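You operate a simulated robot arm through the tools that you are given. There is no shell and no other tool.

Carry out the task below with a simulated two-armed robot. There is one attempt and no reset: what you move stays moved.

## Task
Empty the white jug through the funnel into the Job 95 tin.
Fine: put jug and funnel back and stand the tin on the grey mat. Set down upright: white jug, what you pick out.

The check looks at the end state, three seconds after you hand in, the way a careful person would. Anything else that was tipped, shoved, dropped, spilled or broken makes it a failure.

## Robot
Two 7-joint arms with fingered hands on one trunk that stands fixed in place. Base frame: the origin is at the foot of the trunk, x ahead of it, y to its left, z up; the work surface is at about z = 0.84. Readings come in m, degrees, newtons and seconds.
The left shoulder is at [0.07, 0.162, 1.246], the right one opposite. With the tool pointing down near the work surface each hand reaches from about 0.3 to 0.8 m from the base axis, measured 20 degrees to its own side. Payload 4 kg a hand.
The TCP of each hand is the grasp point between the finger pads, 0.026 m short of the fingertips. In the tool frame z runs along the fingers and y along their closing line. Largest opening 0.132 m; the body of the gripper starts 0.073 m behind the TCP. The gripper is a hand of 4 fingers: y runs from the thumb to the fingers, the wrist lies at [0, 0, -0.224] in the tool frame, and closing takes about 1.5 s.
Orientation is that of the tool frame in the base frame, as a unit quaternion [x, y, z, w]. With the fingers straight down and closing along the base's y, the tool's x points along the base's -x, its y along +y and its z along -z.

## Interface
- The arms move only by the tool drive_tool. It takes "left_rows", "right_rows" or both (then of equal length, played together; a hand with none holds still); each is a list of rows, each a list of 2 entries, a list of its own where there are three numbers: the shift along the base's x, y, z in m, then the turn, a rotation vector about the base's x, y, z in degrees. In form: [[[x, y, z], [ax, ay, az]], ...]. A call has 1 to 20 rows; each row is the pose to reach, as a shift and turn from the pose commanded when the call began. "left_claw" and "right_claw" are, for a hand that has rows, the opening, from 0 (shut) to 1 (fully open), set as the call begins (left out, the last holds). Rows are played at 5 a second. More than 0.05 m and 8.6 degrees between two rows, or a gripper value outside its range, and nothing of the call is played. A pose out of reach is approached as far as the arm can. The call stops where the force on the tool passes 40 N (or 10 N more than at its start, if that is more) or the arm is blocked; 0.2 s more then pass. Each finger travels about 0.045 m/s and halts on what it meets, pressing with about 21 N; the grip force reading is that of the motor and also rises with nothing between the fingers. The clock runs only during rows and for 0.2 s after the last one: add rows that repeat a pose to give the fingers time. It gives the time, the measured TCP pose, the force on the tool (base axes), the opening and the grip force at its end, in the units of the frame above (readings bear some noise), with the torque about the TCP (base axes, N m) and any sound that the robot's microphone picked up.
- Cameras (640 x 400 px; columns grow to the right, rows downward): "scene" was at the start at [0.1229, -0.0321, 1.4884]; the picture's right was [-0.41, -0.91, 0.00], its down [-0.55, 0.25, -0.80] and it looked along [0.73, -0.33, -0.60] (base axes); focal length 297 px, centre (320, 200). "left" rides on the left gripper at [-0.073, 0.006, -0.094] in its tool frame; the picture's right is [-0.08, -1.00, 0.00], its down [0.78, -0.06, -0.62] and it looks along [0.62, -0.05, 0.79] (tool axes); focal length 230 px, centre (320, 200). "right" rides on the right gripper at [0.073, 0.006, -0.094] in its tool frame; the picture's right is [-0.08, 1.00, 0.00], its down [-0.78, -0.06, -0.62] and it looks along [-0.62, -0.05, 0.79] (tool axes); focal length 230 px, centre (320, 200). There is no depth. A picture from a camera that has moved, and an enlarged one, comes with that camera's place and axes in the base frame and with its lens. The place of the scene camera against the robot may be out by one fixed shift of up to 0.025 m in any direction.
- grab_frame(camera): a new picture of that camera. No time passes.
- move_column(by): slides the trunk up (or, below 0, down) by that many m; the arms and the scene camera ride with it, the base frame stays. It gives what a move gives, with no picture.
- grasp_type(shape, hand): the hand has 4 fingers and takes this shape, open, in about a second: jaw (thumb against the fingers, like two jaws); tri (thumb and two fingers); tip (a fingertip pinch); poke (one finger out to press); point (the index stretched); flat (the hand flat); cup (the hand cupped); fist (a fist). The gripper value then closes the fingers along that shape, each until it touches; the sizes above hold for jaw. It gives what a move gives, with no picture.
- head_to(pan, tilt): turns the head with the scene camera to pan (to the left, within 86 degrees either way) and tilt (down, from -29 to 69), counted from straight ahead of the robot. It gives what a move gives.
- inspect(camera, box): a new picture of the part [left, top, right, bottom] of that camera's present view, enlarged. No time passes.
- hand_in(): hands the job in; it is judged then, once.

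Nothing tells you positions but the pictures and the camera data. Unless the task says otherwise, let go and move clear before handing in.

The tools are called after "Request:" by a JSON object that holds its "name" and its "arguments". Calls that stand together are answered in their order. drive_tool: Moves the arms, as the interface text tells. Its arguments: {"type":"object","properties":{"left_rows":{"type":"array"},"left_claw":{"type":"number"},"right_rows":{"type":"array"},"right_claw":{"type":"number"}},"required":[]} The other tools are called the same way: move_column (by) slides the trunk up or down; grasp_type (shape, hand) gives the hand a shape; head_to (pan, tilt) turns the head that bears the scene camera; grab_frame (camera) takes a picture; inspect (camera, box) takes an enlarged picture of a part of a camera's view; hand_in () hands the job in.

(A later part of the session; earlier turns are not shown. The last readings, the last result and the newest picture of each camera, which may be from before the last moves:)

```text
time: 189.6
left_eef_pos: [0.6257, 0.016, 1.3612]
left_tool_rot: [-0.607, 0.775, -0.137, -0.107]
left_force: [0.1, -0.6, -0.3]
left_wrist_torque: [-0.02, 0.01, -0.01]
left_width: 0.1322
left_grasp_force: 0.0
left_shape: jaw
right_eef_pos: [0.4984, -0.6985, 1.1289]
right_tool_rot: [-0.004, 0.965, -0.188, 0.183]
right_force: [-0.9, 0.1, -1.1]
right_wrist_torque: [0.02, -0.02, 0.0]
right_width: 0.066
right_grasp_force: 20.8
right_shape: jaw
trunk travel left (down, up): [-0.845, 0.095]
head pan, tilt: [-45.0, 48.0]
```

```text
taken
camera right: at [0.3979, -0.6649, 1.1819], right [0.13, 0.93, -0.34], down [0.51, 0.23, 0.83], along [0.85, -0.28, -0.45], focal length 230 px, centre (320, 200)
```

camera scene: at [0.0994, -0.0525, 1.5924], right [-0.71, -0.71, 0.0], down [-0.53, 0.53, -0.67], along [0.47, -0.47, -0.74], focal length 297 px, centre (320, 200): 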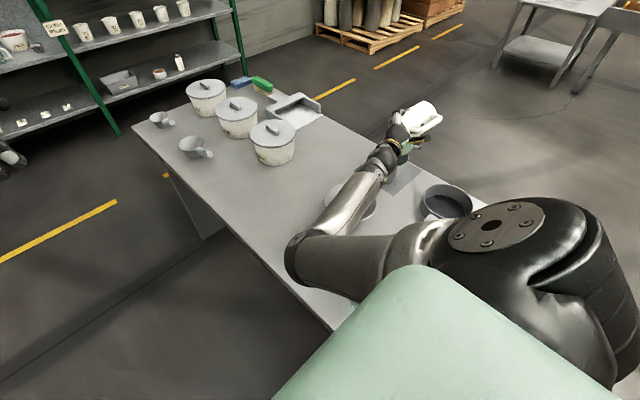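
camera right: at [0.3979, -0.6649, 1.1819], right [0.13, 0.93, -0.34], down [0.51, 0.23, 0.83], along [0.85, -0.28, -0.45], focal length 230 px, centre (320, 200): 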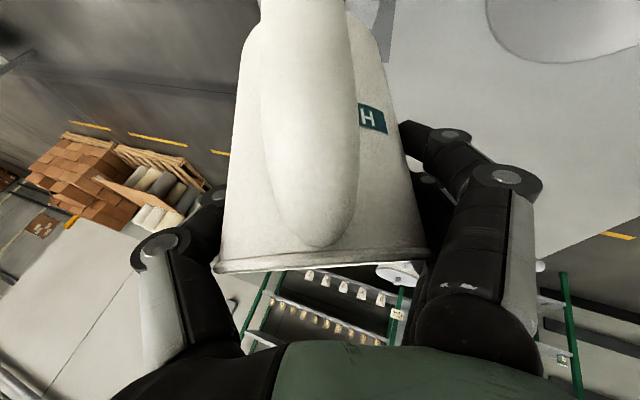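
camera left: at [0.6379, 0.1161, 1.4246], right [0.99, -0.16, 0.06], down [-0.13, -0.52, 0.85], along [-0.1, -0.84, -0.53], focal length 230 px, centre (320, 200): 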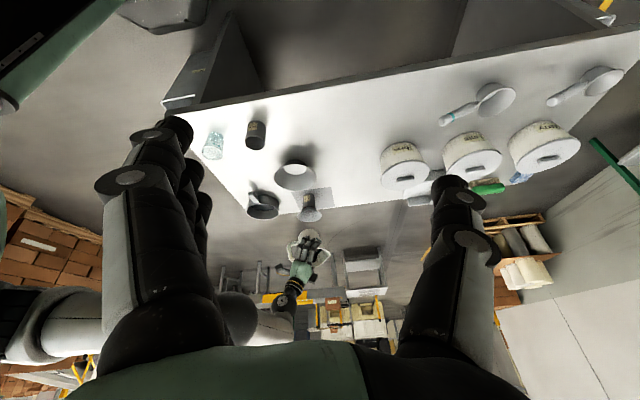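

Request:
{"name": "drive_tool", "arguments": {"right_rows": [[[0, 0.002, 0], [2, -1.5, 0]], [[0, 0.004, 0], [4, -3, 0]], [[0, 0.006, 0], [6, -4.5, 0]], [[0, 0.008, 0], [8, -6, 0]], [[0, 0.01, 0], [10, -7.5, 0]], [[0, 0.012, 0], [12, -9, 0]], [[0, 0.014, 0], [14, -10.5, 0]], [[0, 0.016, 0], [16, -12, 0]], [[0, 0.018, 0], [18, -13.5, 0]], [[0, 0.02, 0], [20, -15, 0]], [[0, 0.02, 0], [20, -15, 0]]]}}

Request:
{"name": "move_column", "arguments": {"by": 0.08}}

Request:
{"name": "drive_tool", "arguments": {"right_rows": [[[0.005, 0.01, -0.008], [0, 0, -2.2]], [[0.01, 0.02, -0.02], [0, 0, -4.4]], [[0.016, 0.03, -0.032], [0, 0, -6.6]], [[0.022, 0.04, -0.044], [0, 0, -8.8]], [[0.028, 0.05, -0.056], [0, 0, -11]], [[0.034, 0.06, -0.068], [0, 0, -13.2]], [[0.04, 0.07, -0.08], [0, 0, -15.4]], [[0.046, 0.08, -0.09], [0, 0, -17.6]], [[0.052, 0.09, -0.1], [0, 0, -19.8]], [[0.058, 0.1, -0.105], [0, 0, -22]], [[0.058, 0.1, -0.105], [0, 0, -22]]]}}

Request:
{"name": "grab_frame", "arguments": {"camera": "left"}}

Request:
{"name": "grab_frame", "arguments": {"camera": "right"}}

```text
time: 192.0
left_eef_pos: [0.6267, 0.0161, 1.3604]
left_tool_rot: [-0.607, 0.776, -0.137, -0.108]
left_force: [0.1, 0.4, 0.9]
left_wrist_torque: [0.0, -0.01, 0.0]
left_width: 0.1318
left_grasp_force: 0.1
left_shape: jaw
right_eef_pos: [0.4994, -0.6772, 1.1279]
right_tool_rot: [0.051, 0.951, -0.016, 0.304]
right_force: [-0.1, 0.9, -0.7]
right_wrist_torque: [-0.03, 0.0, 0.03]
right_width: 0.0661
right_grasp_force: 21.1
right_shape: jaw
trunk travel left (down, up): [-0.845, 0.095]
head pan, tilt: [-45.0, 48.0]
```

```text
time: 193.1
left_eef_pos: [0.6264, 0.0166, 1.4394]
left_tool_rot: [-0.607, 0.776, -0.137, -0.107]
left_force: [0.1, 0.0, -0.5]
left_wrist_torque: [0.01, -0.03, 0.02]
left_width: 0.132
left_grasp_force: 0.1
left_shape: jaw
right_eef_pos: [0.4976, -0.6776, 1.2088]
right_tool_rot: [0.052, 0.951, -0.018, 0.305]
right_force: [-0.1, 0.0, -1.2]
right_wrist_torque: [0.01, -0.04, -0.04]
right_width: 0.0657
right_grasp_force: 20.8
right_shape: jaw
trunk travel left (down, up): [-0.925, 0.015]
head pan, tilt: [-45.0, 48.0]
```

```text
time: 195.5
left_eef_pos: [0.6261, 0.016, 1.4401]
left_tool_rot: [-0.607, 0.776, -0.136, -0.108]
left_force: [1.0, 0.6, -0.5]
left_wrist_torque: [0.02, -0.01, -0.01]
left_width: 0.1319
left_grasp_force: 0.1
left_shape: jaw
right_eef_pos: [0.5564, -0.5781, 1.104]
right_tool_rot: [0.232, 0.923, -0.075, 0.296]
right_force: [-0.1, -0.6, -0.9]
right_wrist_torque: [0.01, 0.03, 0.02]
right_width: 0.0659
right_grasp_force: 20.9
right_shape: jaw
trunk travel left (down, up): [-0.925, 0.015]
head pan, tilt: [-45.0, 48.0]
```

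```text
taken
camera left: at [0.6379, 0.1162, 1.5047], right [0.99, -0.16, 0.06], down [-0.13, -0.52, 0.85], along [-0.1, -0.84, -0.53], focal length 230 px, centre (320, 200)
```

left: 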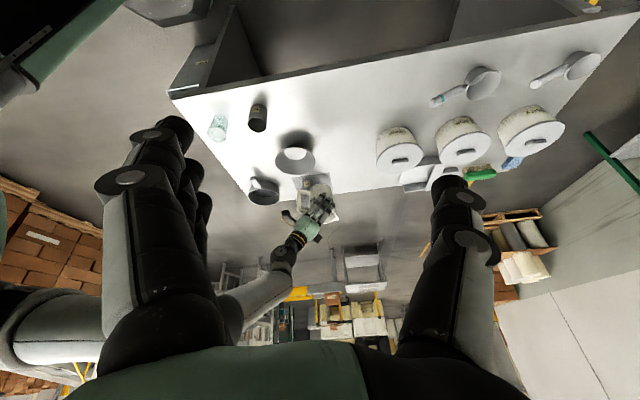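

```text
taken
camera right: at [0.4607, -0.5186, 1.1384], right [0.53, 0.85, 0.04], down [0.22, -0.19, 0.96], along [0.82, -0.5, -0.28], focal length 230 px, centre (320, 200)
```

right: 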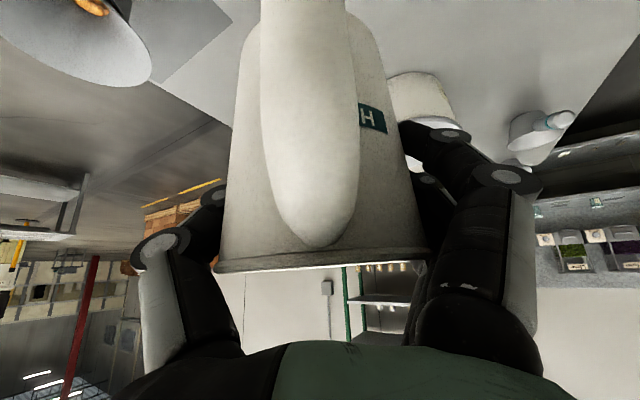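

Request:
{"name": "inspect", "arguments": {"camera": "right", "box": [0, 0, 160, 100]}}

Request:
{"name": "inspect", "arguments": {"camera": "left", "box": [230, 120, 370, 220]}}

```text
4.00 times, centred on (80, 50) of right
camera zoom: at [0.4607, -0.5186, 1.1384], right [0.53, 0.85, 0.04], down [0.22, -0.19, 0.96], along [0.82, -0.5, -0.28], focal length 920 px, centre (1280, 800)
```

zoom: 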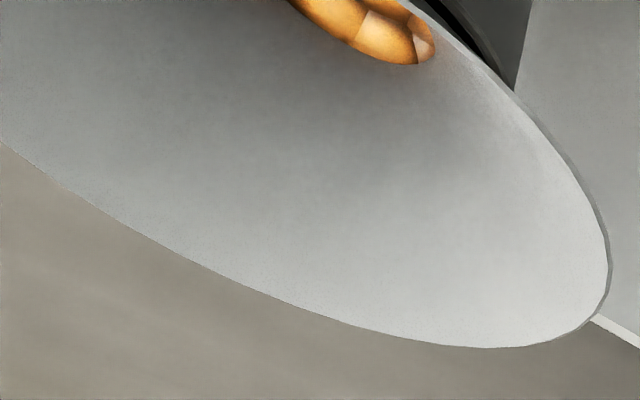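

```text
4.00 times, centred on (300, 170) of left
camera zoom: at [0.6379, 0.1162, 1.5047], right [0.99, -0.16, 0.06], down [-0.13, -0.52, 0.85], along [-0.1, -0.84, -0.53], focal length 920 px, centre (400, 320)
```

zoom: 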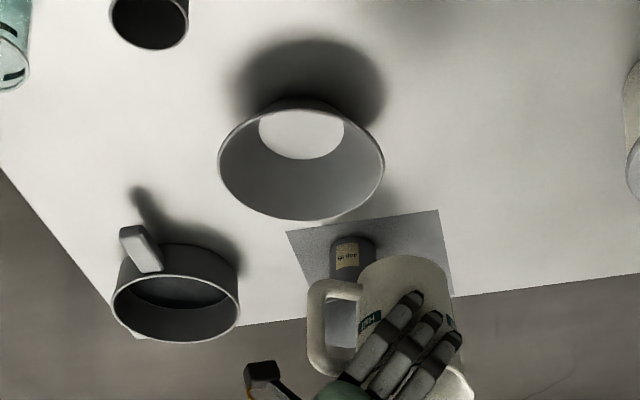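

Beads are visible in the funnel's spout (backed up), so I'll need to lift the funnel carefully later. First I return the empty jug to its original place along the reverse path.

Request:
{"name": "drive_tool", "arguments": {"right_rows": [[[0.011, 0.012, -0.01], [0, 0, 0]], [[0.024, 0.03, -0.02], [0, 0, 0]], [[0.038, 0.05, -0.022], [0, 0, 0]], [[0.053, 0.07, -0.022], [0, 0, 0]], [[0.068, 0.09, -0.022], [0, 0, 0]], [[0.083, 0.11, -0.024], [0, 0, 0]], [[0.098, 0.13, -0.028], [0, 0, 0]], [[0.113, 0.15, -0.034], [0, 0, 0]], [[0.128, 0.17, -0.042], [0, 0, 0]], [[0.138, 0.188, -0.052], [0, 0, 0]], [[0.148, 0.202, -0.065], [0, 0, 0]], [[0.155, 0.212, -0.085], [0, 0, 0]], [[0.1595, 0.2165, -0.105], [0, 0, 0]], [[0.1606, 0.2171, -0.12], [0, 0, 0]], [[0.1606, 0.2171, -0.12], [0, 0, 0]]]}}

Request:
{"name": "grab_frame", "arguments": {"camera": "right"}}

Request:
{"name": "inspect", "arguments": {"camera": "left", "box": [260, 60, 440, 220]}}

```text
time: 198.7
left_eef_pos: [0.6267, 0.0149, 1.4407]
left_tool_rot: [-0.607, 0.776, -0.138, -0.107]
left_force: [0.2, 0.1, 0.1]
left_wrist_torque: [0.0, 0.01, -0.01]
left_width: 0.1319
left_grasp_force: 0.0
left_shape: jaw
right_eef_pos: [0.7176, -0.3598, 0.9845]
right_tool_rot: [0.232, 0.923, -0.075, 0.296]
right_force: [0.6, 0.0, -0.3]
right_wrist_torque: [0.0, -0.05, 0.04]
right_width: 0.0655
right_grasp_force: 20.9
right_shape: jaw
trunk travel left (down, up): [-0.925, 0.015]
head pan, tilt: [-45.0, 48.0]
```

```text
taken
camera right: at [0.6201, -0.3008, 1.0174], right [0.53, 0.85, 0.04], down [0.22, -0.19, 0.96], along [0.82, -0.5, -0.28], focal length 230 px, centre (320, 200)
```

right: 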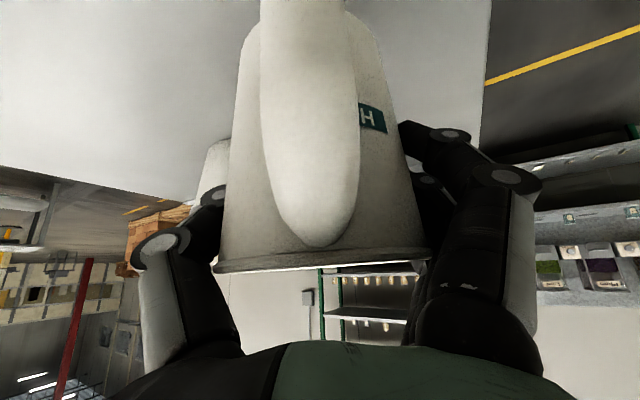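

```text
2.50 times, centred on (350, 140) of left
camera zoom: at [0.638, 0.1166, 1.5046], right [0.99, -0.16, 0.06], down [-0.13, -0.52, 0.85], along [-0.1, -0.84, -0.53], focal length 575 px, centre (245, 350)
```

zoom: 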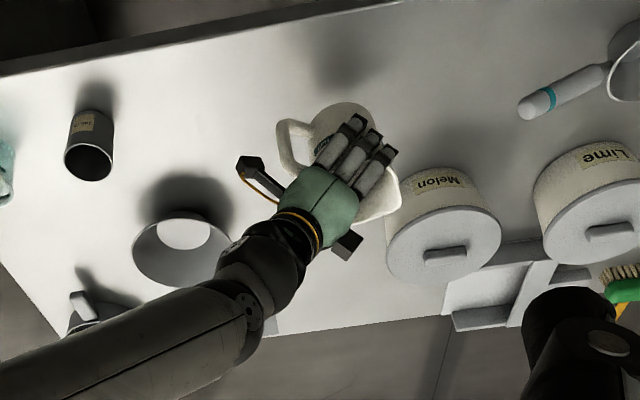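

Above its original spot. Lowering the jug.

Request:
{"name": "drive_tool", "arguments": {"right_rows": [[[0, -0.0005, -0.015], [0, 0, 0]], [[0, -0.001, -0.03], [0, 0, 0]], [[0, -0.001, -0.045], [0, 0, 0]], [[0, -0.001, -0.055], [0, 0, 0]], [[0, -0.001, -0.059], [0, 0, 0]], [[0, -0.001, -0.059], [0, 0, 0]]]}}

Request:
{"name": "drive_tool", "arguments": {"right_rows": [[[0, 0, -0.0015], [0, 0, 0]], [[0, 0, -0.003], [0, 0, 0]], [[0, 0, -0.004], [0, 0, 0]], [[0, 0, -0.004], [0, 0, 0]]]}}

Request:
{"name": "inspect", "arguments": {"camera": "left", "box": [260, 60, 440, 220]}}

```text
time: 200.1
left_eef_pos: [0.6262, 0.0163, 1.4399]
left_tool_rot: [-0.606, 0.776, -0.137, -0.108]
left_force: [-0.4, -0.2, -0.5]
left_wrist_torque: [-0.02, 0.01, 0.0]
left_width: 0.132
left_grasp_force: 0.1
left_shape: jaw
right_eef_pos: [0.7156, -0.3601, 0.9266]
right_tool_rot: [0.232, 0.923, -0.075, 0.296]
right_force: [-0.2, 0.2, -0.9]
right_wrist_torque: [-0.03, -0.03, -0.03]
right_width: 0.0656
right_grasp_force: 21.3
right_shape: jaw
trunk travel left (down, up): [-0.925, 0.015]
head pan, tilt: [-45.0, 48.0]
```

```text
time: 201.1
left_eef_pos: [0.6252, 0.0164, 1.4418]
left_tool_rot: [-0.606, 0.776, -0.138, -0.108]
left_force: [-0.6, -0.6, 0.0]
left_wrist_torque: [-0.01, -0.01, 0.02]
left_width: 0.1316
left_grasp_force: 0.1
left_shape: jaw
right_eef_pos: [0.7172, -0.3621, 0.9222]
right_tool_rot: [0.232, 0.923, -0.075, 0.297]
right_force: [0.4, -0.2, 5.6]
right_wrist_torque: [0.17, -0.16, 0.04]
right_width: 0.0654
right_grasp_force: 20.8
right_shape: jaw
trunk travel left (down, up): [-0.925, 0.015]
head pan, tilt: [-45.0, 48.0]
```

```text
2.50 times, centred on (350, 140) of left
camera zoom: at [0.637, 0.1169, 1.5051], right [0.99, -0.16, 0.06], down [-0.13, -0.52, 0.85], along [-0.1, -0.84, -0.53], focal length 575 px, centre (245, 350)
```

zoom: 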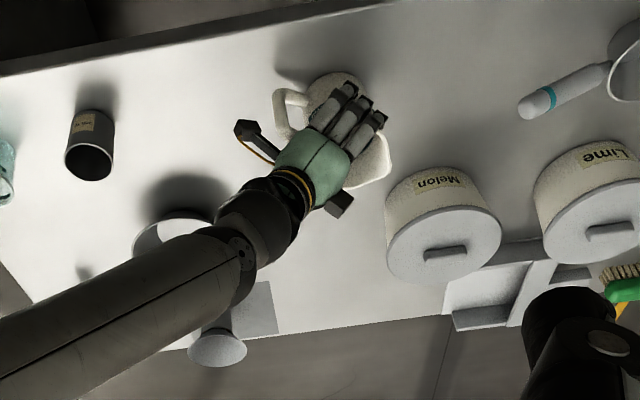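

Contact with the table (5.6 N). Releasing the jug.

Request:
{"name": "drive_tool", "arguments": {"right_rows": [[[0, 0, 0.0015], [0, 0, 0]], [[0, 0, 0.0015], [0, 0, 0]], [[0, 0, 0.0015], [0, 0, 0]], [[0, 0, 0.0015], [0, 0, 0]], [[0, 0, 0.0015], [0, 0, 0]], [[0, 0, 0.0015], [0, 0, 0]], [[0, 0, 0.0015], [0, 0, 0]], [[0, 0, 0.0015], [0, 0, 0]]], "right_claw": 1.0}}

Request:
{"name": "grab_frame", "arguments": {"camera": "right"}}

Request:
{"name": "inspect", "arguments": {"camera": "left", "box": [260, 60, 440, 220]}}

```text
time: 202.9
left_eef_pos: [0.6262, 0.0159, 1.4415]
left_tool_rot: [-0.607, 0.775, -0.137, -0.108]
left_force: [0.6, -1.0, 0.6]
left_wrist_torque: [0.01, 0.03, 0.02]
left_width: 0.1322
left_grasp_force: 0.1
left_shape: jaw
right_eef_pos: [0.7172, -0.3614, 0.9229]
right_tool_rot: [0.232, 0.923, -0.075, 0.296]
right_force: [-0.1, -0.2, -0.3]
right_wrist_torque: [0.01, -0.01, 0.02]
right_width: 0.1319
right_grasp_force: 0.0
right_shape: jaw
trunk travel left (down, up): [-0.925, 0.015]
head pan, tilt: [-45.0, 48.0]
```

```text
taken
camera right: at [0.62, -0.3025, 0.9562], right [0.53, 0.85, 0.04], down [0.22, -0.19, 0.96], along [0.82, -0.5, -0.28], focal length 230 px, centre (320, 200)
```

right: 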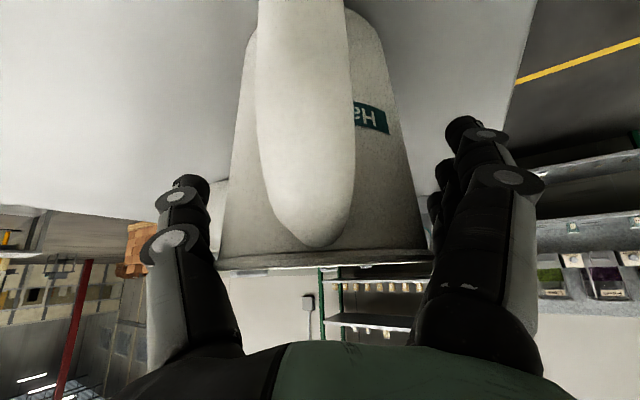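

```text
2.50 times, centred on (350, 140) of left
camera zoom: at [0.6381, 0.1165, 1.5045], right [0.99, -0.16, 0.06], down [-0.13, -0.52, 0.85], along [-0.1, -0.84, -0.53], focal length 575 px, centre (245, 350)
```

zoom: 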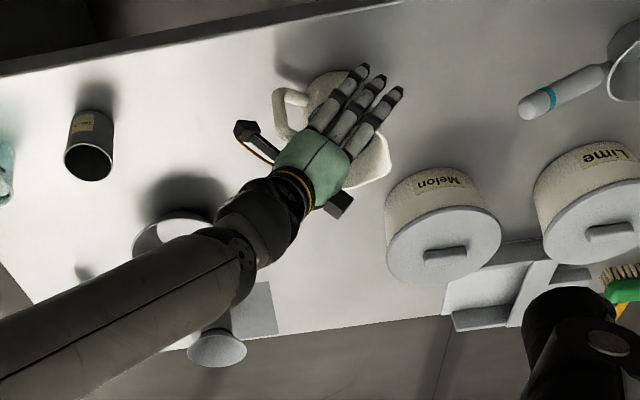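

Jug is standing free. I retreat the hand along the approach path, then up.

Request:
{"name": "drive_tool", "arguments": {"right_rows": [[[-0.011, 0.0035, 0.015], [0, 0, 0]], [[-0.022, 0.007, 0.029], [0, 0, 0]], [[-0.034, 0.014, 0.055], [0, 0, 0]], [[-0.045, 0.019, 0.078], [0, 0, 0]], [[-0.056, 0.024, 0.1], [0, 0, 0]], [[-0.062, 0.015, 0.13], [3, 5.6, 0]], [[-0.072, -0.005, 0.16], [6, 11.3, 0]], [[-0.09, -0.03, 0.19], [6.5, 12.2, 0]], [[-0.11, -0.06, 0.21], [6.5, 12.2, 0]], [[-0.11, -0.06, 0.21], [6.5, 12.2, 0]]]}}

Request:
{"name": "grab_frame", "arguments": {"camera": "right"}}

Request:
{"name": "inspect", "arguments": {"camera": "left", "box": [220, 40, 440, 230]}}

```text
time: 205.1
left_eef_pos: [0.6263, 0.0161, 1.4414]
left_tool_rot: [-0.606, 0.776, -0.137, -0.107]
left_force: [-1.1, -0.8, 1.2]
left_wrist_torque: [0.01, 0.01, 0.0]
left_width: 0.1317
left_grasp_force: 0.0
left_shape: jaw
right_eef_pos: [0.6096, -0.4211, 1.1302]
right_tool_rot: [0.239, 0.953, -0.047, 0.182]
right_force: [-0.3, 0.2, -1.0]
right_wrist_torque: [-0.02, 0.02, -0.01]
right_width: 0.1321
right_grasp_force: 0.0
right_shape: jaw
trunk travel left (down, up): [-0.925, 0.015]
head pan, tilt: [-45.0, 48.0]
```

```text
taken
camera right: at [0.523, -0.3674, 1.1895], right [0.53, 0.84, 0.03], down [0.41, -0.29, 0.86], along [0.74, -0.45, -0.5], focal length 230 px, centre (320, 200)
```

right: 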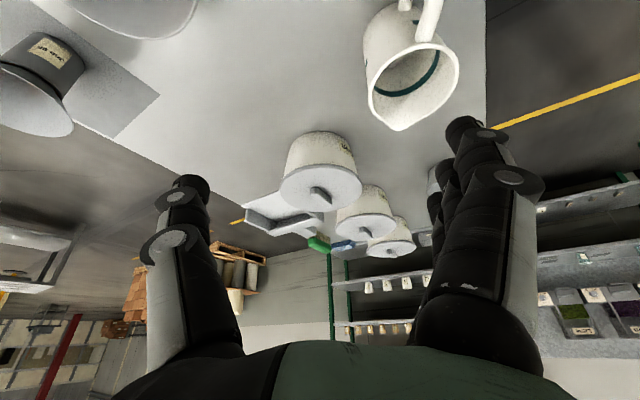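

```text
2.11 times, centred on (330, 135) of left
camera zoom: at [0.6386, 0.1161, 1.5043], right [0.99, -0.16, 0.06], down [-0.13, -0.52, 0.85], along [-0.1, -0.84, -0.53], focal length 484 px, centre (299, 337)
```

zoom: 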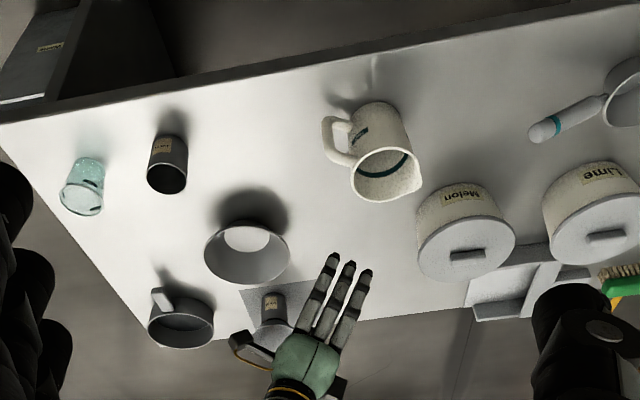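

The jug is back upright and empty. Next I go over to the funnel on the tin to see the beads.

Request:
{"name": "drive_tool", "arguments": {"right_rows": [[[-0.02, -0.03, 0.02], [0, 0, -1]], [[-0.04, -0.06, 0.04], [0, 0, -2]], [[-0.06, -0.09, 0.06], [0, 0, -3]], [[-0.08, -0.12, 0.08], [0, 0, -4]], [[-0.1, -0.155, 0.1], [0, 0, -5]], [[-0.12, -0.19, 0.12], [0, 0, -6]], [[-0.14, -0.225, 0.13], [0, 0, -7]], [[-0.16, -0.26, 0.14], [0, 0, -8]], [[-0.1826, -0.2971, 0.147], [0, 0, -9]], [[-0.1826, -0.2971, 0.147], [0, 0, -9]]]}}

Request:
{"name": "grab_frame", "arguments": {"camera": "right"}}

Request:
{"name": "grab_frame", "arguments": {"camera": "scene"}}

```text
time: 207.3
left_eef_pos: [0.6271, 0.017, 1.441]
left_tool_rot: [-0.605, 0.777, -0.137, -0.108]
left_force: [0.2, -0.1, -0.6]
left_wrist_torque: [-0.02, 0.04, 0.02]
left_width: 0.1319
left_grasp_force: 0.0
left_shape: jaw
right_eef_pos: [0.4276, -0.7189, 1.28]
right_tool_rot: [0.313, 0.931, -0.061, 0.178]
right_force: [0.1, -0.5, 0.1]
right_wrist_torque: [0.01, 0.02, 0.03]
right_width: 0.132
right_grasp_force: 0.1
right_shape: jaw
trunk travel left (down, up): [-0.925, 0.015]
head pan, tilt: [-45.0, 48.0]
```

```text
taken
camera right: at [0.3506, -0.6524, 1.3399], right [0.66, 0.75, 0.03], down [0.36, -0.35, 0.86], along [0.66, -0.56, -0.5], focal length 230 px, centre (320, 200)
```

right: 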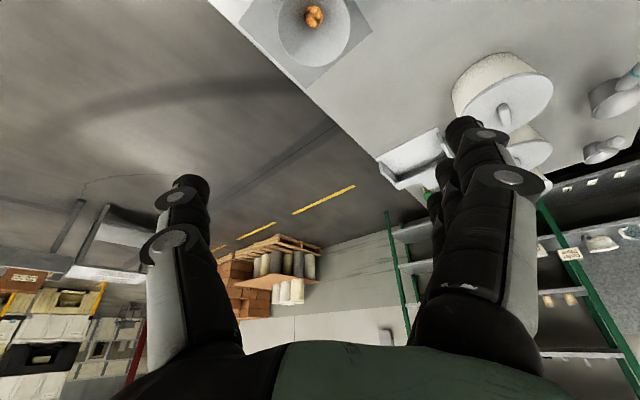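

```text
taken
camera scene: at [0.0996, -0.0518, 1.6724], right [-0.71, -0.71, 0.0], down [-0.53, 0.53, -0.67], along [0.47, -0.47, -0.74], focal length 297 px, centre (320, 200)
```

scene: 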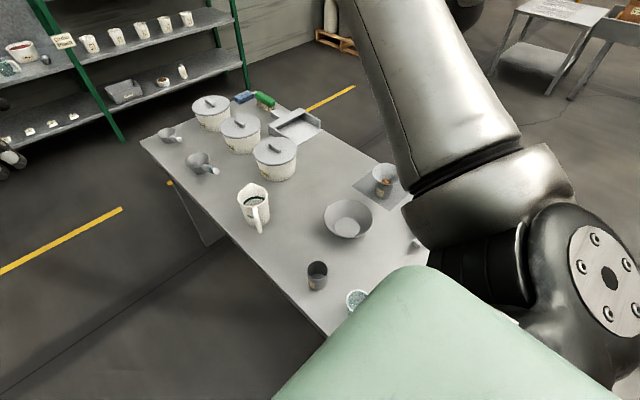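

Request:
{"name": "inspect", "arguments": {"camera": "right", "box": [260, 0, 380, 80]}}

Request:
{"name": "inspect", "arguments": {"camera": "scene", "box": [340, 150, 420, 220]}}

```text
5.00 times, centred on (320, 40) of right
camera zoom: at [0.3506, -0.6524, 1.3399], right [0.66, 0.75, 0.03], down [0.36, -0.35, 0.86], along [0.66, -0.56, -0.5], focal length 1150 px, centre (320, 1000)
```

zoom: 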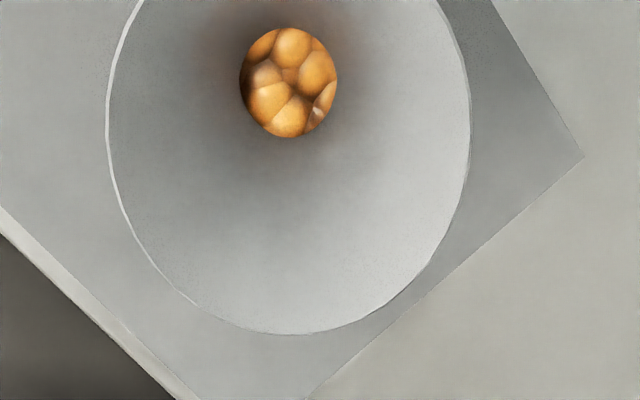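

```text
5.71 times, centred on (380, 185) of scene
camera zoom: at [0.0996, -0.0518, 1.6724], right [-0.71, -0.71, 0.0], down [-0.53, 0.53, -0.67], along [0.47, -0.47, -0.74], focal length 1699 px, centre (-23, 286)
```

zoom: 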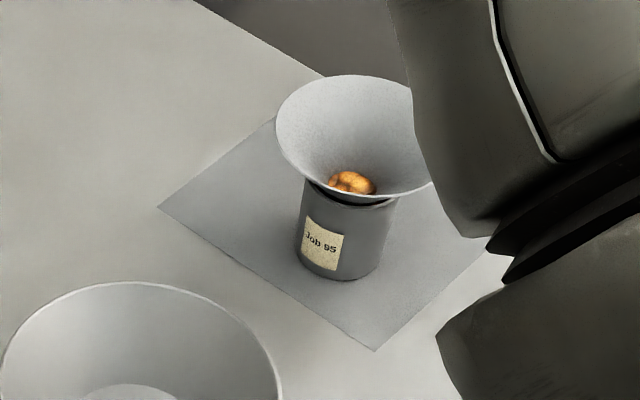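

The spout is filled with beads resting on the pile in the tin — as the funnel lifts they should settle into the tin. I lower the trunk and go back to the funnel grip pose.

Request:
{"name": "move_column", "arguments": {"by": -0.18}}

Request:
{"name": "grab_frame", "arguments": {"camera": "right"}}

```text
time: 209.3
left_eef_pos: [0.626, 0.017, 1.2606]
left_tool_rot: [-0.607, 0.776, -0.137, -0.108]
left_force: [-0.3, -0.9, 0.1]
left_wrist_torque: [0.0, 0.03, -0.02]
left_width: 0.1319
left_grasp_force: 0.0
left_shape: jaw
right_eef_pos: [0.4274, -0.7186, 1.1]
right_tool_rot: [0.313, 0.931, -0.061, 0.178]
right_force: [-0.8, 0.7, 0.4]
right_wrist_torque: [0.01, 0.03, 0.03]
right_width: 0.1322
right_grasp_force: 0.1
right_shape: jaw
trunk travel left (down, up): [-0.745, 0.195]
head pan, tilt: [-45.0, 48.0]
```

```text
taken
camera right: at [0.3504, -0.6525, 1.1597], right [0.66, 0.75, 0.03], down [0.36, -0.35, 0.86], along [0.66, -0.56, -0.5], focal length 230 px, centre (320, 200)
```

right: 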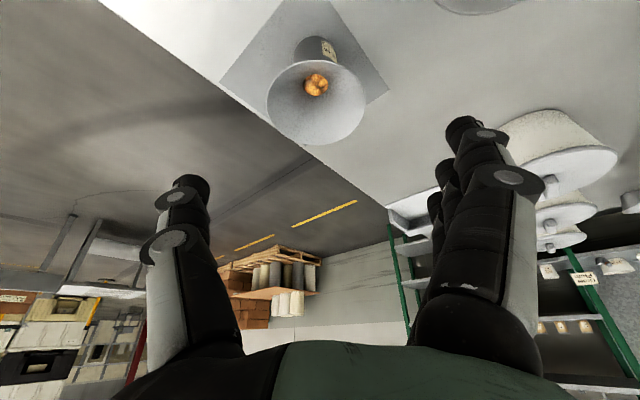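

Request:
{"name": "drive_tool", "arguments": {"right_rows": [[[0.008, -0.012, -0.03], [0, 0, 0]], [[0.02, -0.0223, -0.067], [0, 0, 0]], [[0.029, -0.029, -0.095], [0, 0, 0]], [[0.034, -0.033, -0.11], [0, 0, 0]], [[0.034, -0.033, -0.11], [0, 0, 0]]]}}

Request:
{"name": "grab_frame", "arguments": {"camera": "right"}}

Request:
{"name": "inspect", "arguments": {"camera": "scene", "box": [350, 80, 450, 180]}}

```text
time: 210.5
left_eef_pos: [0.6261, 0.0161, 1.2602]
left_tool_rot: [-0.606, 0.776, -0.137, -0.107]
left_force: [-0.5, 0.1, 0.2]
left_wrist_torque: [0.02, -0.01, 0.0]
left_width: 0.1319
left_grasp_force: 0.2
left_shape: jaw
right_eef_pos: [0.4599, -0.7507, 0.9907]
right_tool_rot: [0.314, 0.93, -0.062, 0.178]
right_force: [1.2, -0.5, -0.8]
right_wrist_torque: [0.0, 0.03, -0.03]
right_width: 0.1318
right_grasp_force: 0.0
right_shape: jaw
trunk travel left (down, up): [-0.745, 0.195]
head pan, tilt: [-45.0, 48.0]
```

```text
taken
camera right: at [0.3827, -0.6848, 1.0503], right [0.66, 0.75, 0.03], down [0.36, -0.35, 0.86], along [0.66, -0.56, -0.5], focal length 230 px, centre (320, 200)
```

right: 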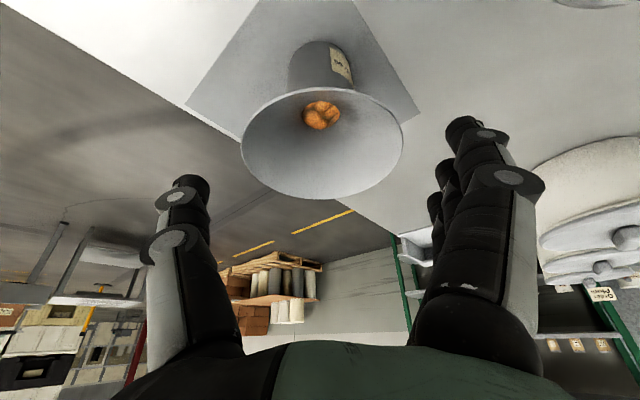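

```text
4.00 times, centred on (400, 130) of scene
camera zoom: at [0.0991, -0.0522, 1.4924], right [-0.71, -0.71, 0.0], down [-0.53, 0.53, -0.67], along [0.47, -0.47, -0.74], focal length 1189 px, centre (0, 480)
```

zoom: 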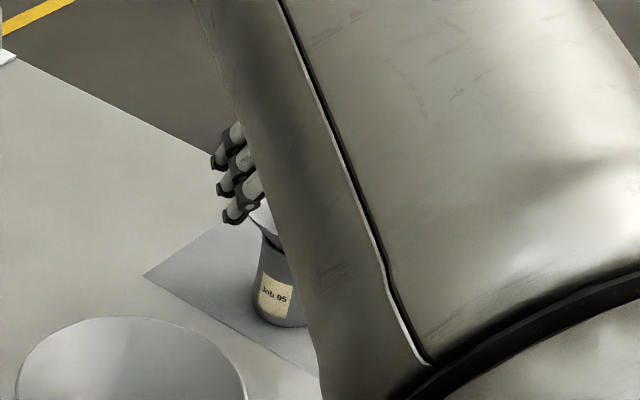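

Centred. Final approach around the funnel rim.

Request:
{"name": "drive_tool", "arguments": {"right_rows": [[[0.006, -0.0045, -0.018], [0, 0, 0]], [[0.0125, -0.009, -0.036], [0, 0, 0]], [[0.0185, -0.0135, -0.052], [0, 0, 0]], [[0.0185, -0.0135, -0.052], [0, 0, 0]]]}}

Request:
{"name": "grab_frame", "arguments": {"camera": "right"}}

```text
time: 211.5
left_eef_pos: [0.6265, 0.0163, 1.2608]
left_tool_rot: [-0.607, 0.776, -0.137, -0.107]
left_force: [-0.1, 0.4, -0.5]
left_wrist_torque: [-0.04, 0.0, 0.02]
left_width: 0.1318
left_grasp_force: 0.1
left_shape: jaw
right_eef_pos: [0.4796, -0.7661, 0.938]
right_tool_rot: [0.314, 0.931, -0.061, 0.178]
right_force: [0.3, 0.1, 0.0]
right_wrist_torque: [-0.02, 0.0, -0.06]
right_width: 0.1319
right_grasp_force: 0.1
right_shape: jaw
trunk travel left (down, up): [-0.745, 0.195]
head pan, tilt: [-45.0, 48.0]
```

```text
taken
camera right: at [0.4023, -0.6986, 0.9976], right [0.66, 0.75, 0.03], down [0.36, -0.35, 0.86], along [0.66, -0.56, -0.5], focal length 230 px, centre (320, 200)
```

right: 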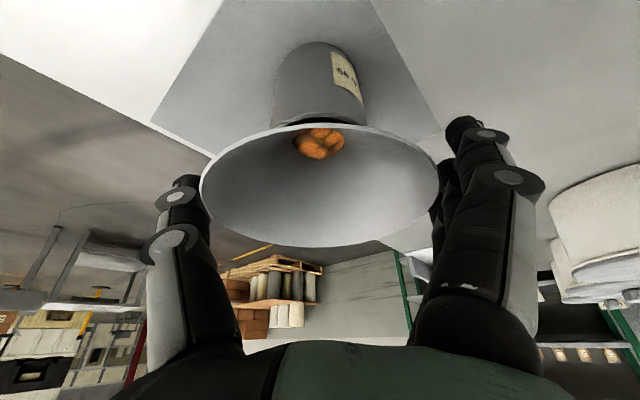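

Request:
{"name": "drive_tool", "arguments": {"right_rows": [[[0, 0, 0], [0, 0, 0]], [[0, 0, 0], [0, 0, 0]], [[0, 0, 0], [0, 0, 0]], [[0, 0, 0], [0, 0, 0]], [[0, 0, 0], [0, 0, 0]], [[0, 0, 0], [0, 0, 0]], [[0, 0, 0], [0, 0, 0]]], "right_claw": 0.55}}

Request:
{"name": "grab_frame", "arguments": {"camera": "right"}}

Request:
{"name": "inspect", "arguments": {"camera": "right", "box": [260, 90, 380, 180]}}

```text
time: 213.1
left_eef_pos: [0.6264, 0.0165, 1.2607]
left_tool_rot: [-0.607, 0.775, -0.138, -0.107]
left_force: [0.6, 0.3, 0.4]
left_wrist_torque: [0.01, -0.02, -0.02]
left_width: 0.1319
left_grasp_force: 0.1
left_shape: jaw
right_eef_pos: [0.4807, -0.7647, 0.9383]
right_tool_rot: [0.313, 0.931, -0.06, 0.178]
right_force: [-0.1, 0.6, 0.3]
right_wrist_torque: [0.0, -0.01, -0.01]
right_width: 0.0792
right_grasp_force: 21.2
right_shape: jaw
trunk travel left (down, up): [-0.745, 0.195]
head pan, tilt: [-45.0, 48.0]
```

```text
taken
camera right: at [0.4024, -0.6986, 0.9977], right [0.66, 0.75, 0.03], down [0.36, -0.35, 0.86], along [0.66, -0.56, -0.5], focal length 230 px, centre (320, 200)
```

right: 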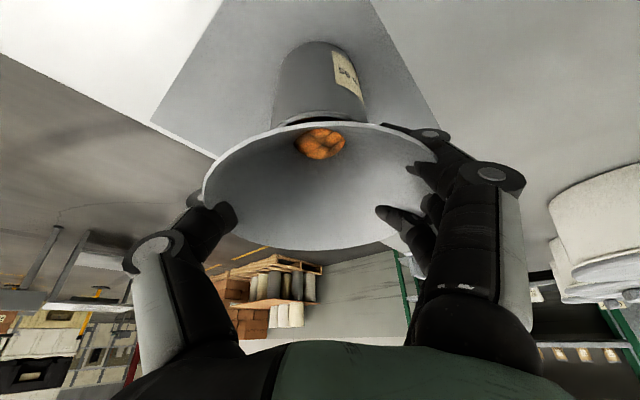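

```text
4.44 times, centred on (320, 135) of right
camera zoom: at [0.4024, -0.6986, 0.9977], right [0.66, 0.75, 0.03], down [0.36, -0.35, 0.86], along [0.66, -0.56, -0.5], focal length 1022 px, centre (320, 489)
```

zoom: 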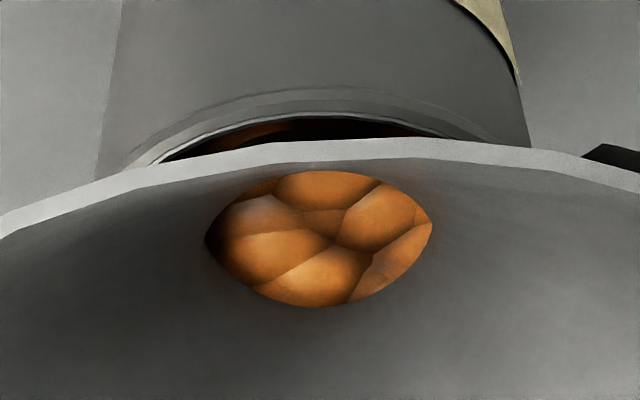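

Now I lift the funnel very slowly, a centimetre at first, so the beads in the spout can settle.

Request:
{"name": "drive_tool", "arguments": {"right_rows": [[[0, 0, 0.001], [0, 0, 0]], [[0, 0, 0.002], [0, 0, 0]], [[0, 0, 0.003], [0, 0, 0]], [[0, 0, 0.004], [0, 0, 0]], [[0, 0, 0.005], [0, 0, 0]], [[0, 0, 0.006], [0, 0, 0]], [[0, 0, 0.007], [0, 0, 0]], [[0, 0, 0.008], [0, 0, 0]], [[0, 0, 0.009], [0, 0, 0]], [[0, 0, 0.01], [0, 0, 0]], [[0, 0, 0.01], [0, 0, 0]]]}}

Request:
{"name": "grab_frame", "arguments": {"camera": "right"}}

Request:
{"name": "inspect", "arguments": {"camera": "right", "box": [260, 70, 380, 160]}}

```text
time: 215.5
left_eef_pos: [0.6252, 0.0162, 1.2605]
left_tool_rot: [-0.607, 0.775, -0.137, -0.108]
left_force: [-0.7, 0.2, -1.0]
left_wrist_torque: [-0.01, 0.02, -0.02]
left_width: 0.1317
left_grasp_force: 0.0
left_shape: jaw
right_eef_pos: [0.4802, -0.7659, 0.9486]
right_tool_rot: [0.314, 0.931, -0.062, 0.178]
right_force: [-0.4, -0.1, -0.2]
right_wrist_torque: [-0.01, -0.01, -0.02]
right_width: 0.0792
right_grasp_force: 20.7
right_shape: jaw
trunk travel left (down, up): [-0.745, 0.195]
head pan, tilt: [-45.0, 48.0]
```

```text
taken
camera right: at [0.403, -0.6994, 1.0074], right [0.66, 0.75, 0.03], down [0.36, -0.35, 0.86], along [0.66, -0.56, -0.5], focal length 230 px, centre (320, 200)
```

right: 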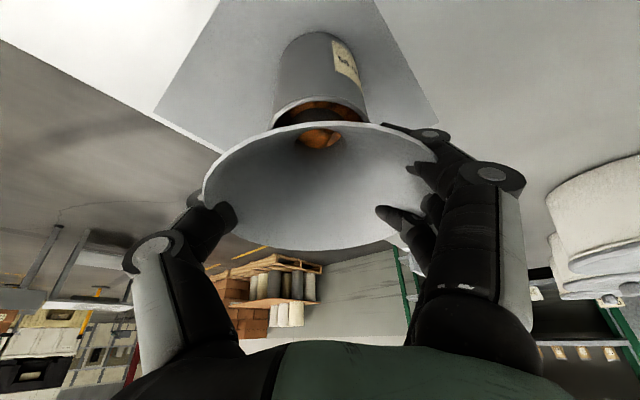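

```text
4.44 times, centred on (320, 115) of right
camera zoom: at [0.403, -0.6994, 1.0074], right [0.66, 0.75, 0.03], down [0.36, -0.35, 0.86], along [0.66, -0.56, -0.5], focal length 1022 px, centre (320, 578)
```

zoom: 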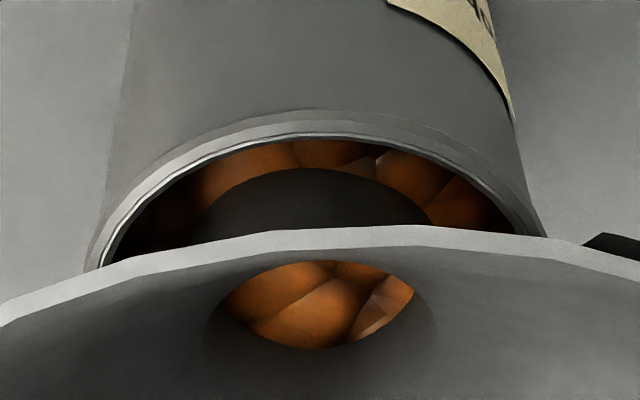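

The beads stay down with the pile as the funnel rises, and the tin's beads show below its rim. Continuing the slow lift.

Request:
{"name": "drive_tool", "arguments": {"right_rows": [[[0, 0, 0.0015], [0, 0, 0]], [[0, 0, 0.003], [0, 0, 0]], [[0, 0, 0.0045], [0, 0, 0]], [[0, 0, 0.006], [0, 0, 0]], [[0, 0, 0.0075], [0, 0, 0]], [[0, 0, 0.009], [0, 0, 0]], [[0, 0, 0.0105], [0, 0, 0]], [[0, 0, 0.012], [0, 0, 0]], [[0, 0, 0.012], [0, 0, 0]], [[0, 0, 0.012], [0, 0, 0]]]}}

Request:
{"name": "grab_frame", "arguments": {"camera": "right"}}

Request:
{"name": "inspect", "arguments": {"camera": "right", "box": [260, 60, 380, 150]}}

```text
time: 217.7
left_eef_pos: [0.6267, 0.0165, 1.2607]
left_tool_rot: [-0.606, 0.776, -0.136, -0.107]
left_force: [-0.9, 0.0, -0.4]
left_wrist_torque: [-0.01, 0.02, -0.02]
left_width: 0.132
left_grasp_force: 0.1
left_shape: jaw
right_eef_pos: [0.4806, -0.7641, 0.9601]
right_tool_rot: [0.314, 0.93, -0.061, 0.178]
right_force: [-1.0, 0.5, 0.2]
right_wrist_torque: [0.0, 0.02, 0.0]
right_width: 0.0791
right_grasp_force: 21.2
right_shape: jaw
trunk travel left (down, up): [-0.745, 0.195]
head pan, tilt: [-45.0, 48.0]
```

```text
taken
camera right: at [0.403, -0.6989, 1.019], right [0.66, 0.75, 0.03], down [0.36, -0.35, 0.86], along [0.66, -0.56, -0.5], focal length 230 px, centre (320, 200)
```

right: 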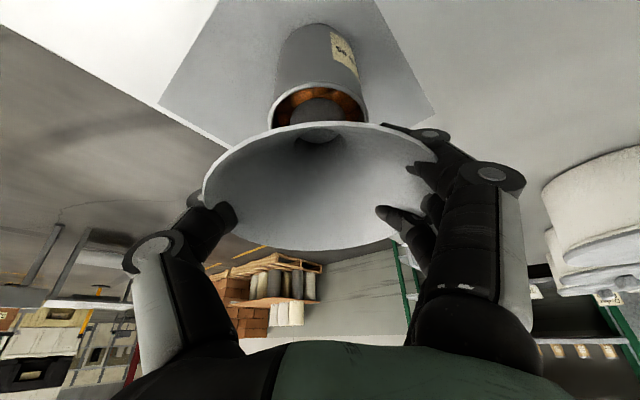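

```text
4.44 times, centred on (320, 105) of right
camera zoom: at [0.403, -0.6989, 1.019], right [0.66, 0.75, 0.03], down [0.36, -0.35, 0.86], along [0.66, -0.56, -0.5], focal length 1022 px, centre (320, 622)
```

zoom: 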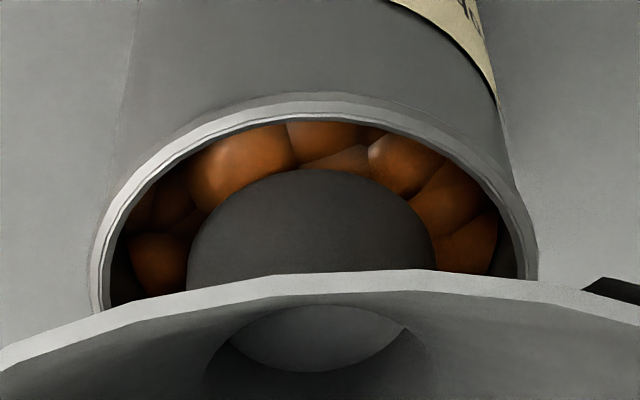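

The spout is empty now and all beads lie inside the tin below its rim. I lift the funnel clear.

Request:
{"name": "drive_tool", "arguments": {"right_rows": [[[0, 0, 0.003], [0, 0, 0]], [[0, 0, 0.006], [0, 0, 0]], [[0, 0, 0.01], [0, 0, 0]], [[0, 0, 0.015], [0, 0, 0]], [[0, 0, 0.022], [0, 0, 0]], [[0, 0, 0.032], [0, 0, 0]], [[0, 0, 0.045], [0, 0, 0]], [[0, 0, 0.06], [0, 0, 0]], [[0, 0, 0.075], [0, 0, 0]], [[0, 0, 0.075], [0, 0, 0]]]}}

Request:
{"name": "grab_frame", "arguments": {"camera": "right"}}

Request:
{"name": "inspect", "arguments": {"camera": "right", "box": [240, 0, 400, 140]}}

Request:
{"name": "inspect", "arguments": {"camera": "scene", "box": [350, 80, 450, 180]}}

```text
time: 219.9
left_eef_pos: [0.6263, 0.016, 1.2612]
left_tool_rot: [-0.607, 0.776, -0.137, -0.107]
left_force: [-0.3, -0.5, 0.5]
left_wrist_torque: [-0.01, 0.03, 0.0]
left_width: 0.1318
left_grasp_force: 0.1
left_shape: jaw
right_eef_pos: [0.4807, -0.7669, 1.0343]
right_tool_rot: [0.313, 0.931, -0.06, 0.178]
right_force: [0.3, 0.7, -0.5]
right_wrist_torque: [-0.03, 0.02, 0.04]
right_width: 0.0791
right_grasp_force: 21.1
right_shape: jaw
trunk travel left (down, up): [-0.745, 0.195]
head pan, tilt: [-45.0, 48.0]
```

```text
taken
camera right: at [0.4037, -0.7004, 1.0942], right [0.66, 0.75, 0.03], down [0.36, -0.35, 0.86], along [0.66, -0.56, -0.5], focal length 230 px, centre (320, 200)
```

right: 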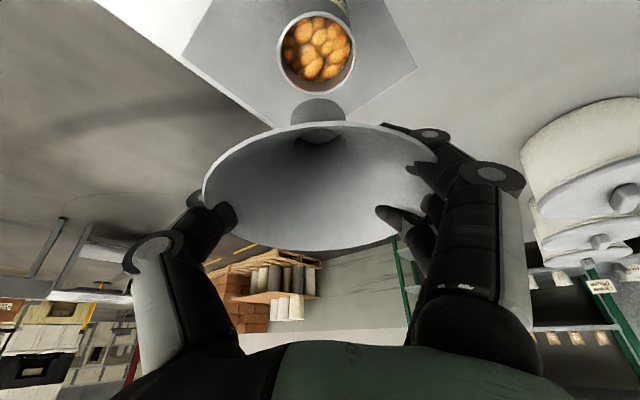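

```text
2.86 times, centred on (320, 70) of right
camera zoom: at [0.4037, -0.7004, 1.0942], right [0.66, 0.75, 0.03], down [0.36, -0.35, 0.86], along [0.66, -0.56, -0.5], focal length 657 px, centre (320, 571)
```

zoom: 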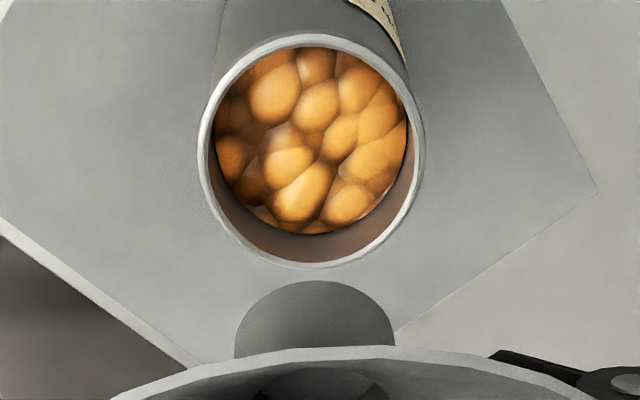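

```text
4.00 times, centred on (400, 130) of scene
camera zoom: at [0.0995, -0.0527, 1.4924], right [-0.71, -0.71, 0.0], down [-0.53, 0.53, -0.67], along [0.47, -0.47, -0.74], focal length 1189 px, centre (0, 480)
```

zoom: 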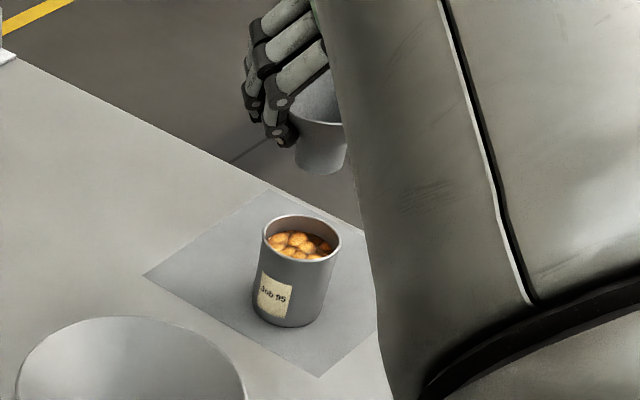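

The tin is filled neatly below its rim with no spilled beads in sight. I carry the empty funnel back to above its original place.

Request:
{"name": "drive_tool", "arguments": {"right_rows": [[[0.008, 0.007, 0.015], [0, 0, 0]], [[0.022, 0.019, 0.025], [0, 0, 0]], [[0.045, 0.038, 0.025], [0, 0, 0]], [[0.07, 0.06, 0.025], [0, 0, 0]], [[0.095, 0.081, 0.025], [0, 0, 0]], [[0.12, 0.102, 0.02], [0, 0, 0]], [[0.145, 0.124, 0.01], [0, 0, 0]], [[0.165, 0.141, -0.01], [0, 0, 0]], [[0.1788, 0.1526, -0.04], [0, 0, 0]], [[0.1788, 0.1526, -0.07], [0, 0, 0]], [[0.1788, 0.1526, -0.095], [0, 0, 0]], [[0.1788, 0.1526, -0.095], [0, 0, 0]]]}}

Request:
{"name": "grab_frame", "arguments": {"camera": "right"}}

Request:
{"name": "inspect", "arguments": {"camera": "scene", "box": [260, 90, 360, 180]}}

```text
time: 222.5
left_eef_pos: [0.6258, 0.0162, 1.2599]
left_tool_rot: [-0.607, 0.775, -0.138, -0.108]
left_force: [0.1, 0.0, 0.2]
left_wrist_torque: [-0.01, 0.0, 0.01]
left_width: 0.1319
left_grasp_force: 0.1
left_shape: jaw
right_eef_pos: [0.6594, -0.6138, 0.9391]
right_tool_rot: [0.314, 0.931, -0.061, 0.178]
right_force: [1.1, 0.3, -1.2]
right_wrist_torque: [-0.02, 0.02, 0.0]
right_width: 0.0792
right_grasp_force: 21.0
right_shape: jaw
trunk travel left (down, up): [-0.745, 0.195]
head pan, tilt: [-45.0, 48.0]
```

```text
taken
camera right: at [0.582, -0.5476, 0.9981], right [0.66, 0.75, 0.03], down [0.36, -0.35, 0.86], along [0.66, -0.56, -0.5], focal length 230 px, centre (320, 200)
```

right: 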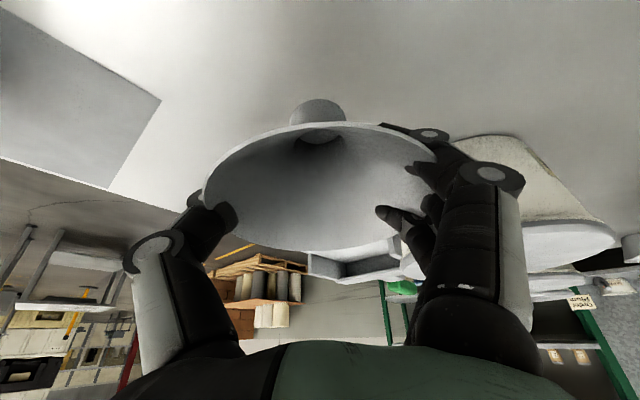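

```text
4.44 times, centred on (310, 135) of scene
camera zoom: at [0.0992, -0.0521, 1.4924], right [-0.71, -0.71, 0.0], down [-0.53, 0.53, -0.67], along [0.47, -0.47, -0.74], focal length 1321 px, centre (364, 489)
```

zoom: 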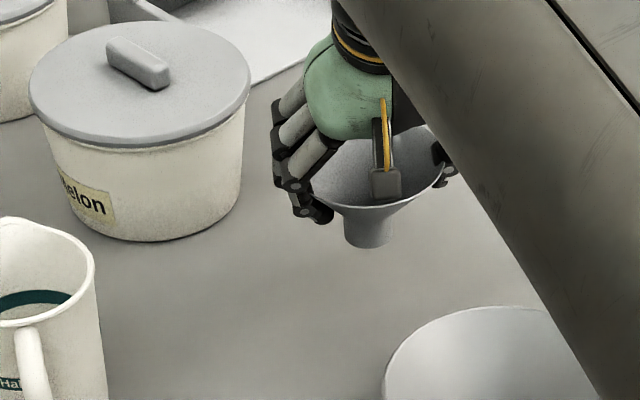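

Right above its original spot. Lowering it onto the table.

Request:
{"name": "drive_tool", "arguments": {"right_rows": [[[0, 0, -0.012], [0, 0, 0]], [[0, 0, -0.024], [0, 0, 0]], [[0, 0, -0.034], [0, 0, 0]], [[0, 0, -0.04], [0, 0, 0]], [[0, 0, -0.04], [0, 0, 0]]]}}

Request:
{"name": "drive_tool", "arguments": {"right_rows": [[[0, 0, -0.0015], [0, 0, 0]], [[0, 0, -0.003], [0, 0, 0]], [[0, 0, -0.0045], [0, 0, 0]], [[0, 0, -0.0045], [0, 0, 0]]]}}

Request:
{"name": "grab_frame", "arguments": {"camera": "right"}}

Request:
{"name": "inspect", "arguments": {"camera": "scene", "box": [260, 90, 360, 180]}}

```text
time: 223.7
left_eef_pos: [0.6268, 0.016, 1.2611]
left_tool_rot: [-0.606, 0.776, -0.136, -0.108]
left_force: [0.0, 0.4, -0.2]
left_wrist_torque: [-0.01, 0.01, 0.0]
left_width: 0.1319
left_grasp_force: 0.0
left_shape: jaw
right_eef_pos: [0.6595, -0.6137, 0.8996]
right_tool_rot: [0.313, 0.931, -0.061, 0.177]
right_force: [-0.1, 0.6, 0.2]
right_wrist_torque: [0.01, -0.01, 0.01]
right_width: 0.079
right_grasp_force: 20.9
right_shape: jaw
trunk travel left (down, up): [-0.745, 0.195]
head pan, tilt: [-45.0, 48.0]
```

```text
time: 224.7
left_eef_pos: [0.6257, 0.017, 1.2609]
left_tool_rot: [-0.606, 0.776, -0.138, -0.107]
left_force: [0.9, -0.8, 0.1]
left_wrist_torque: [-0.01, -0.02, -0.04]
left_width: 0.1319
left_grasp_force: 0.1
left_shape: jaw
right_eef_pos: [0.6592, -0.6137, 0.8973]
right_tool_rot: [0.313, 0.931, -0.062, 0.18]
right_force: [0.1, -1.2, 10.3]
right_wrist_torque: [0.09, -0.05, -0.04]
right_width: 0.0787
right_grasp_force: 21.3
right_shape: jaw
trunk travel left (down, up): [-0.745, 0.195]
head pan, tilt: [-45.0, 48.0]
```

```text
taken
camera right: at [0.5816, -0.5465, 0.9566], right [0.66, 0.75, 0.03], down [0.36, -0.35, 0.87], along [0.66, -0.56, -0.5], focal length 230 px, centre (320, 200)
```

right: 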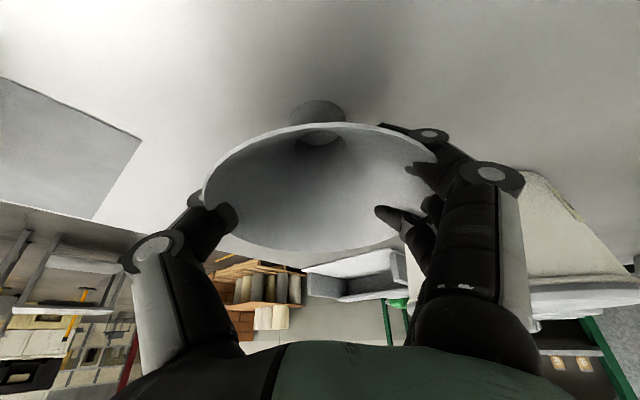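

```text
4.44 times, centred on (310, 135) of scene
camera zoom: at [0.0981, -0.0514, 1.4927], right [-0.71, -0.71, 0.0], down [-0.52, 0.53, -0.67], along [0.47, -0.47, -0.74], focal length 1321 px, centre (364, 489)
```

zoom: 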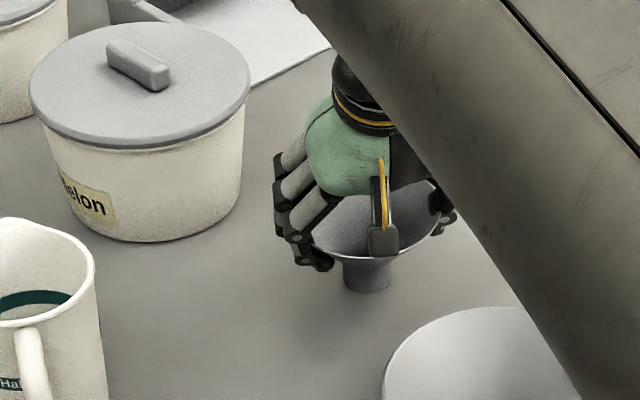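

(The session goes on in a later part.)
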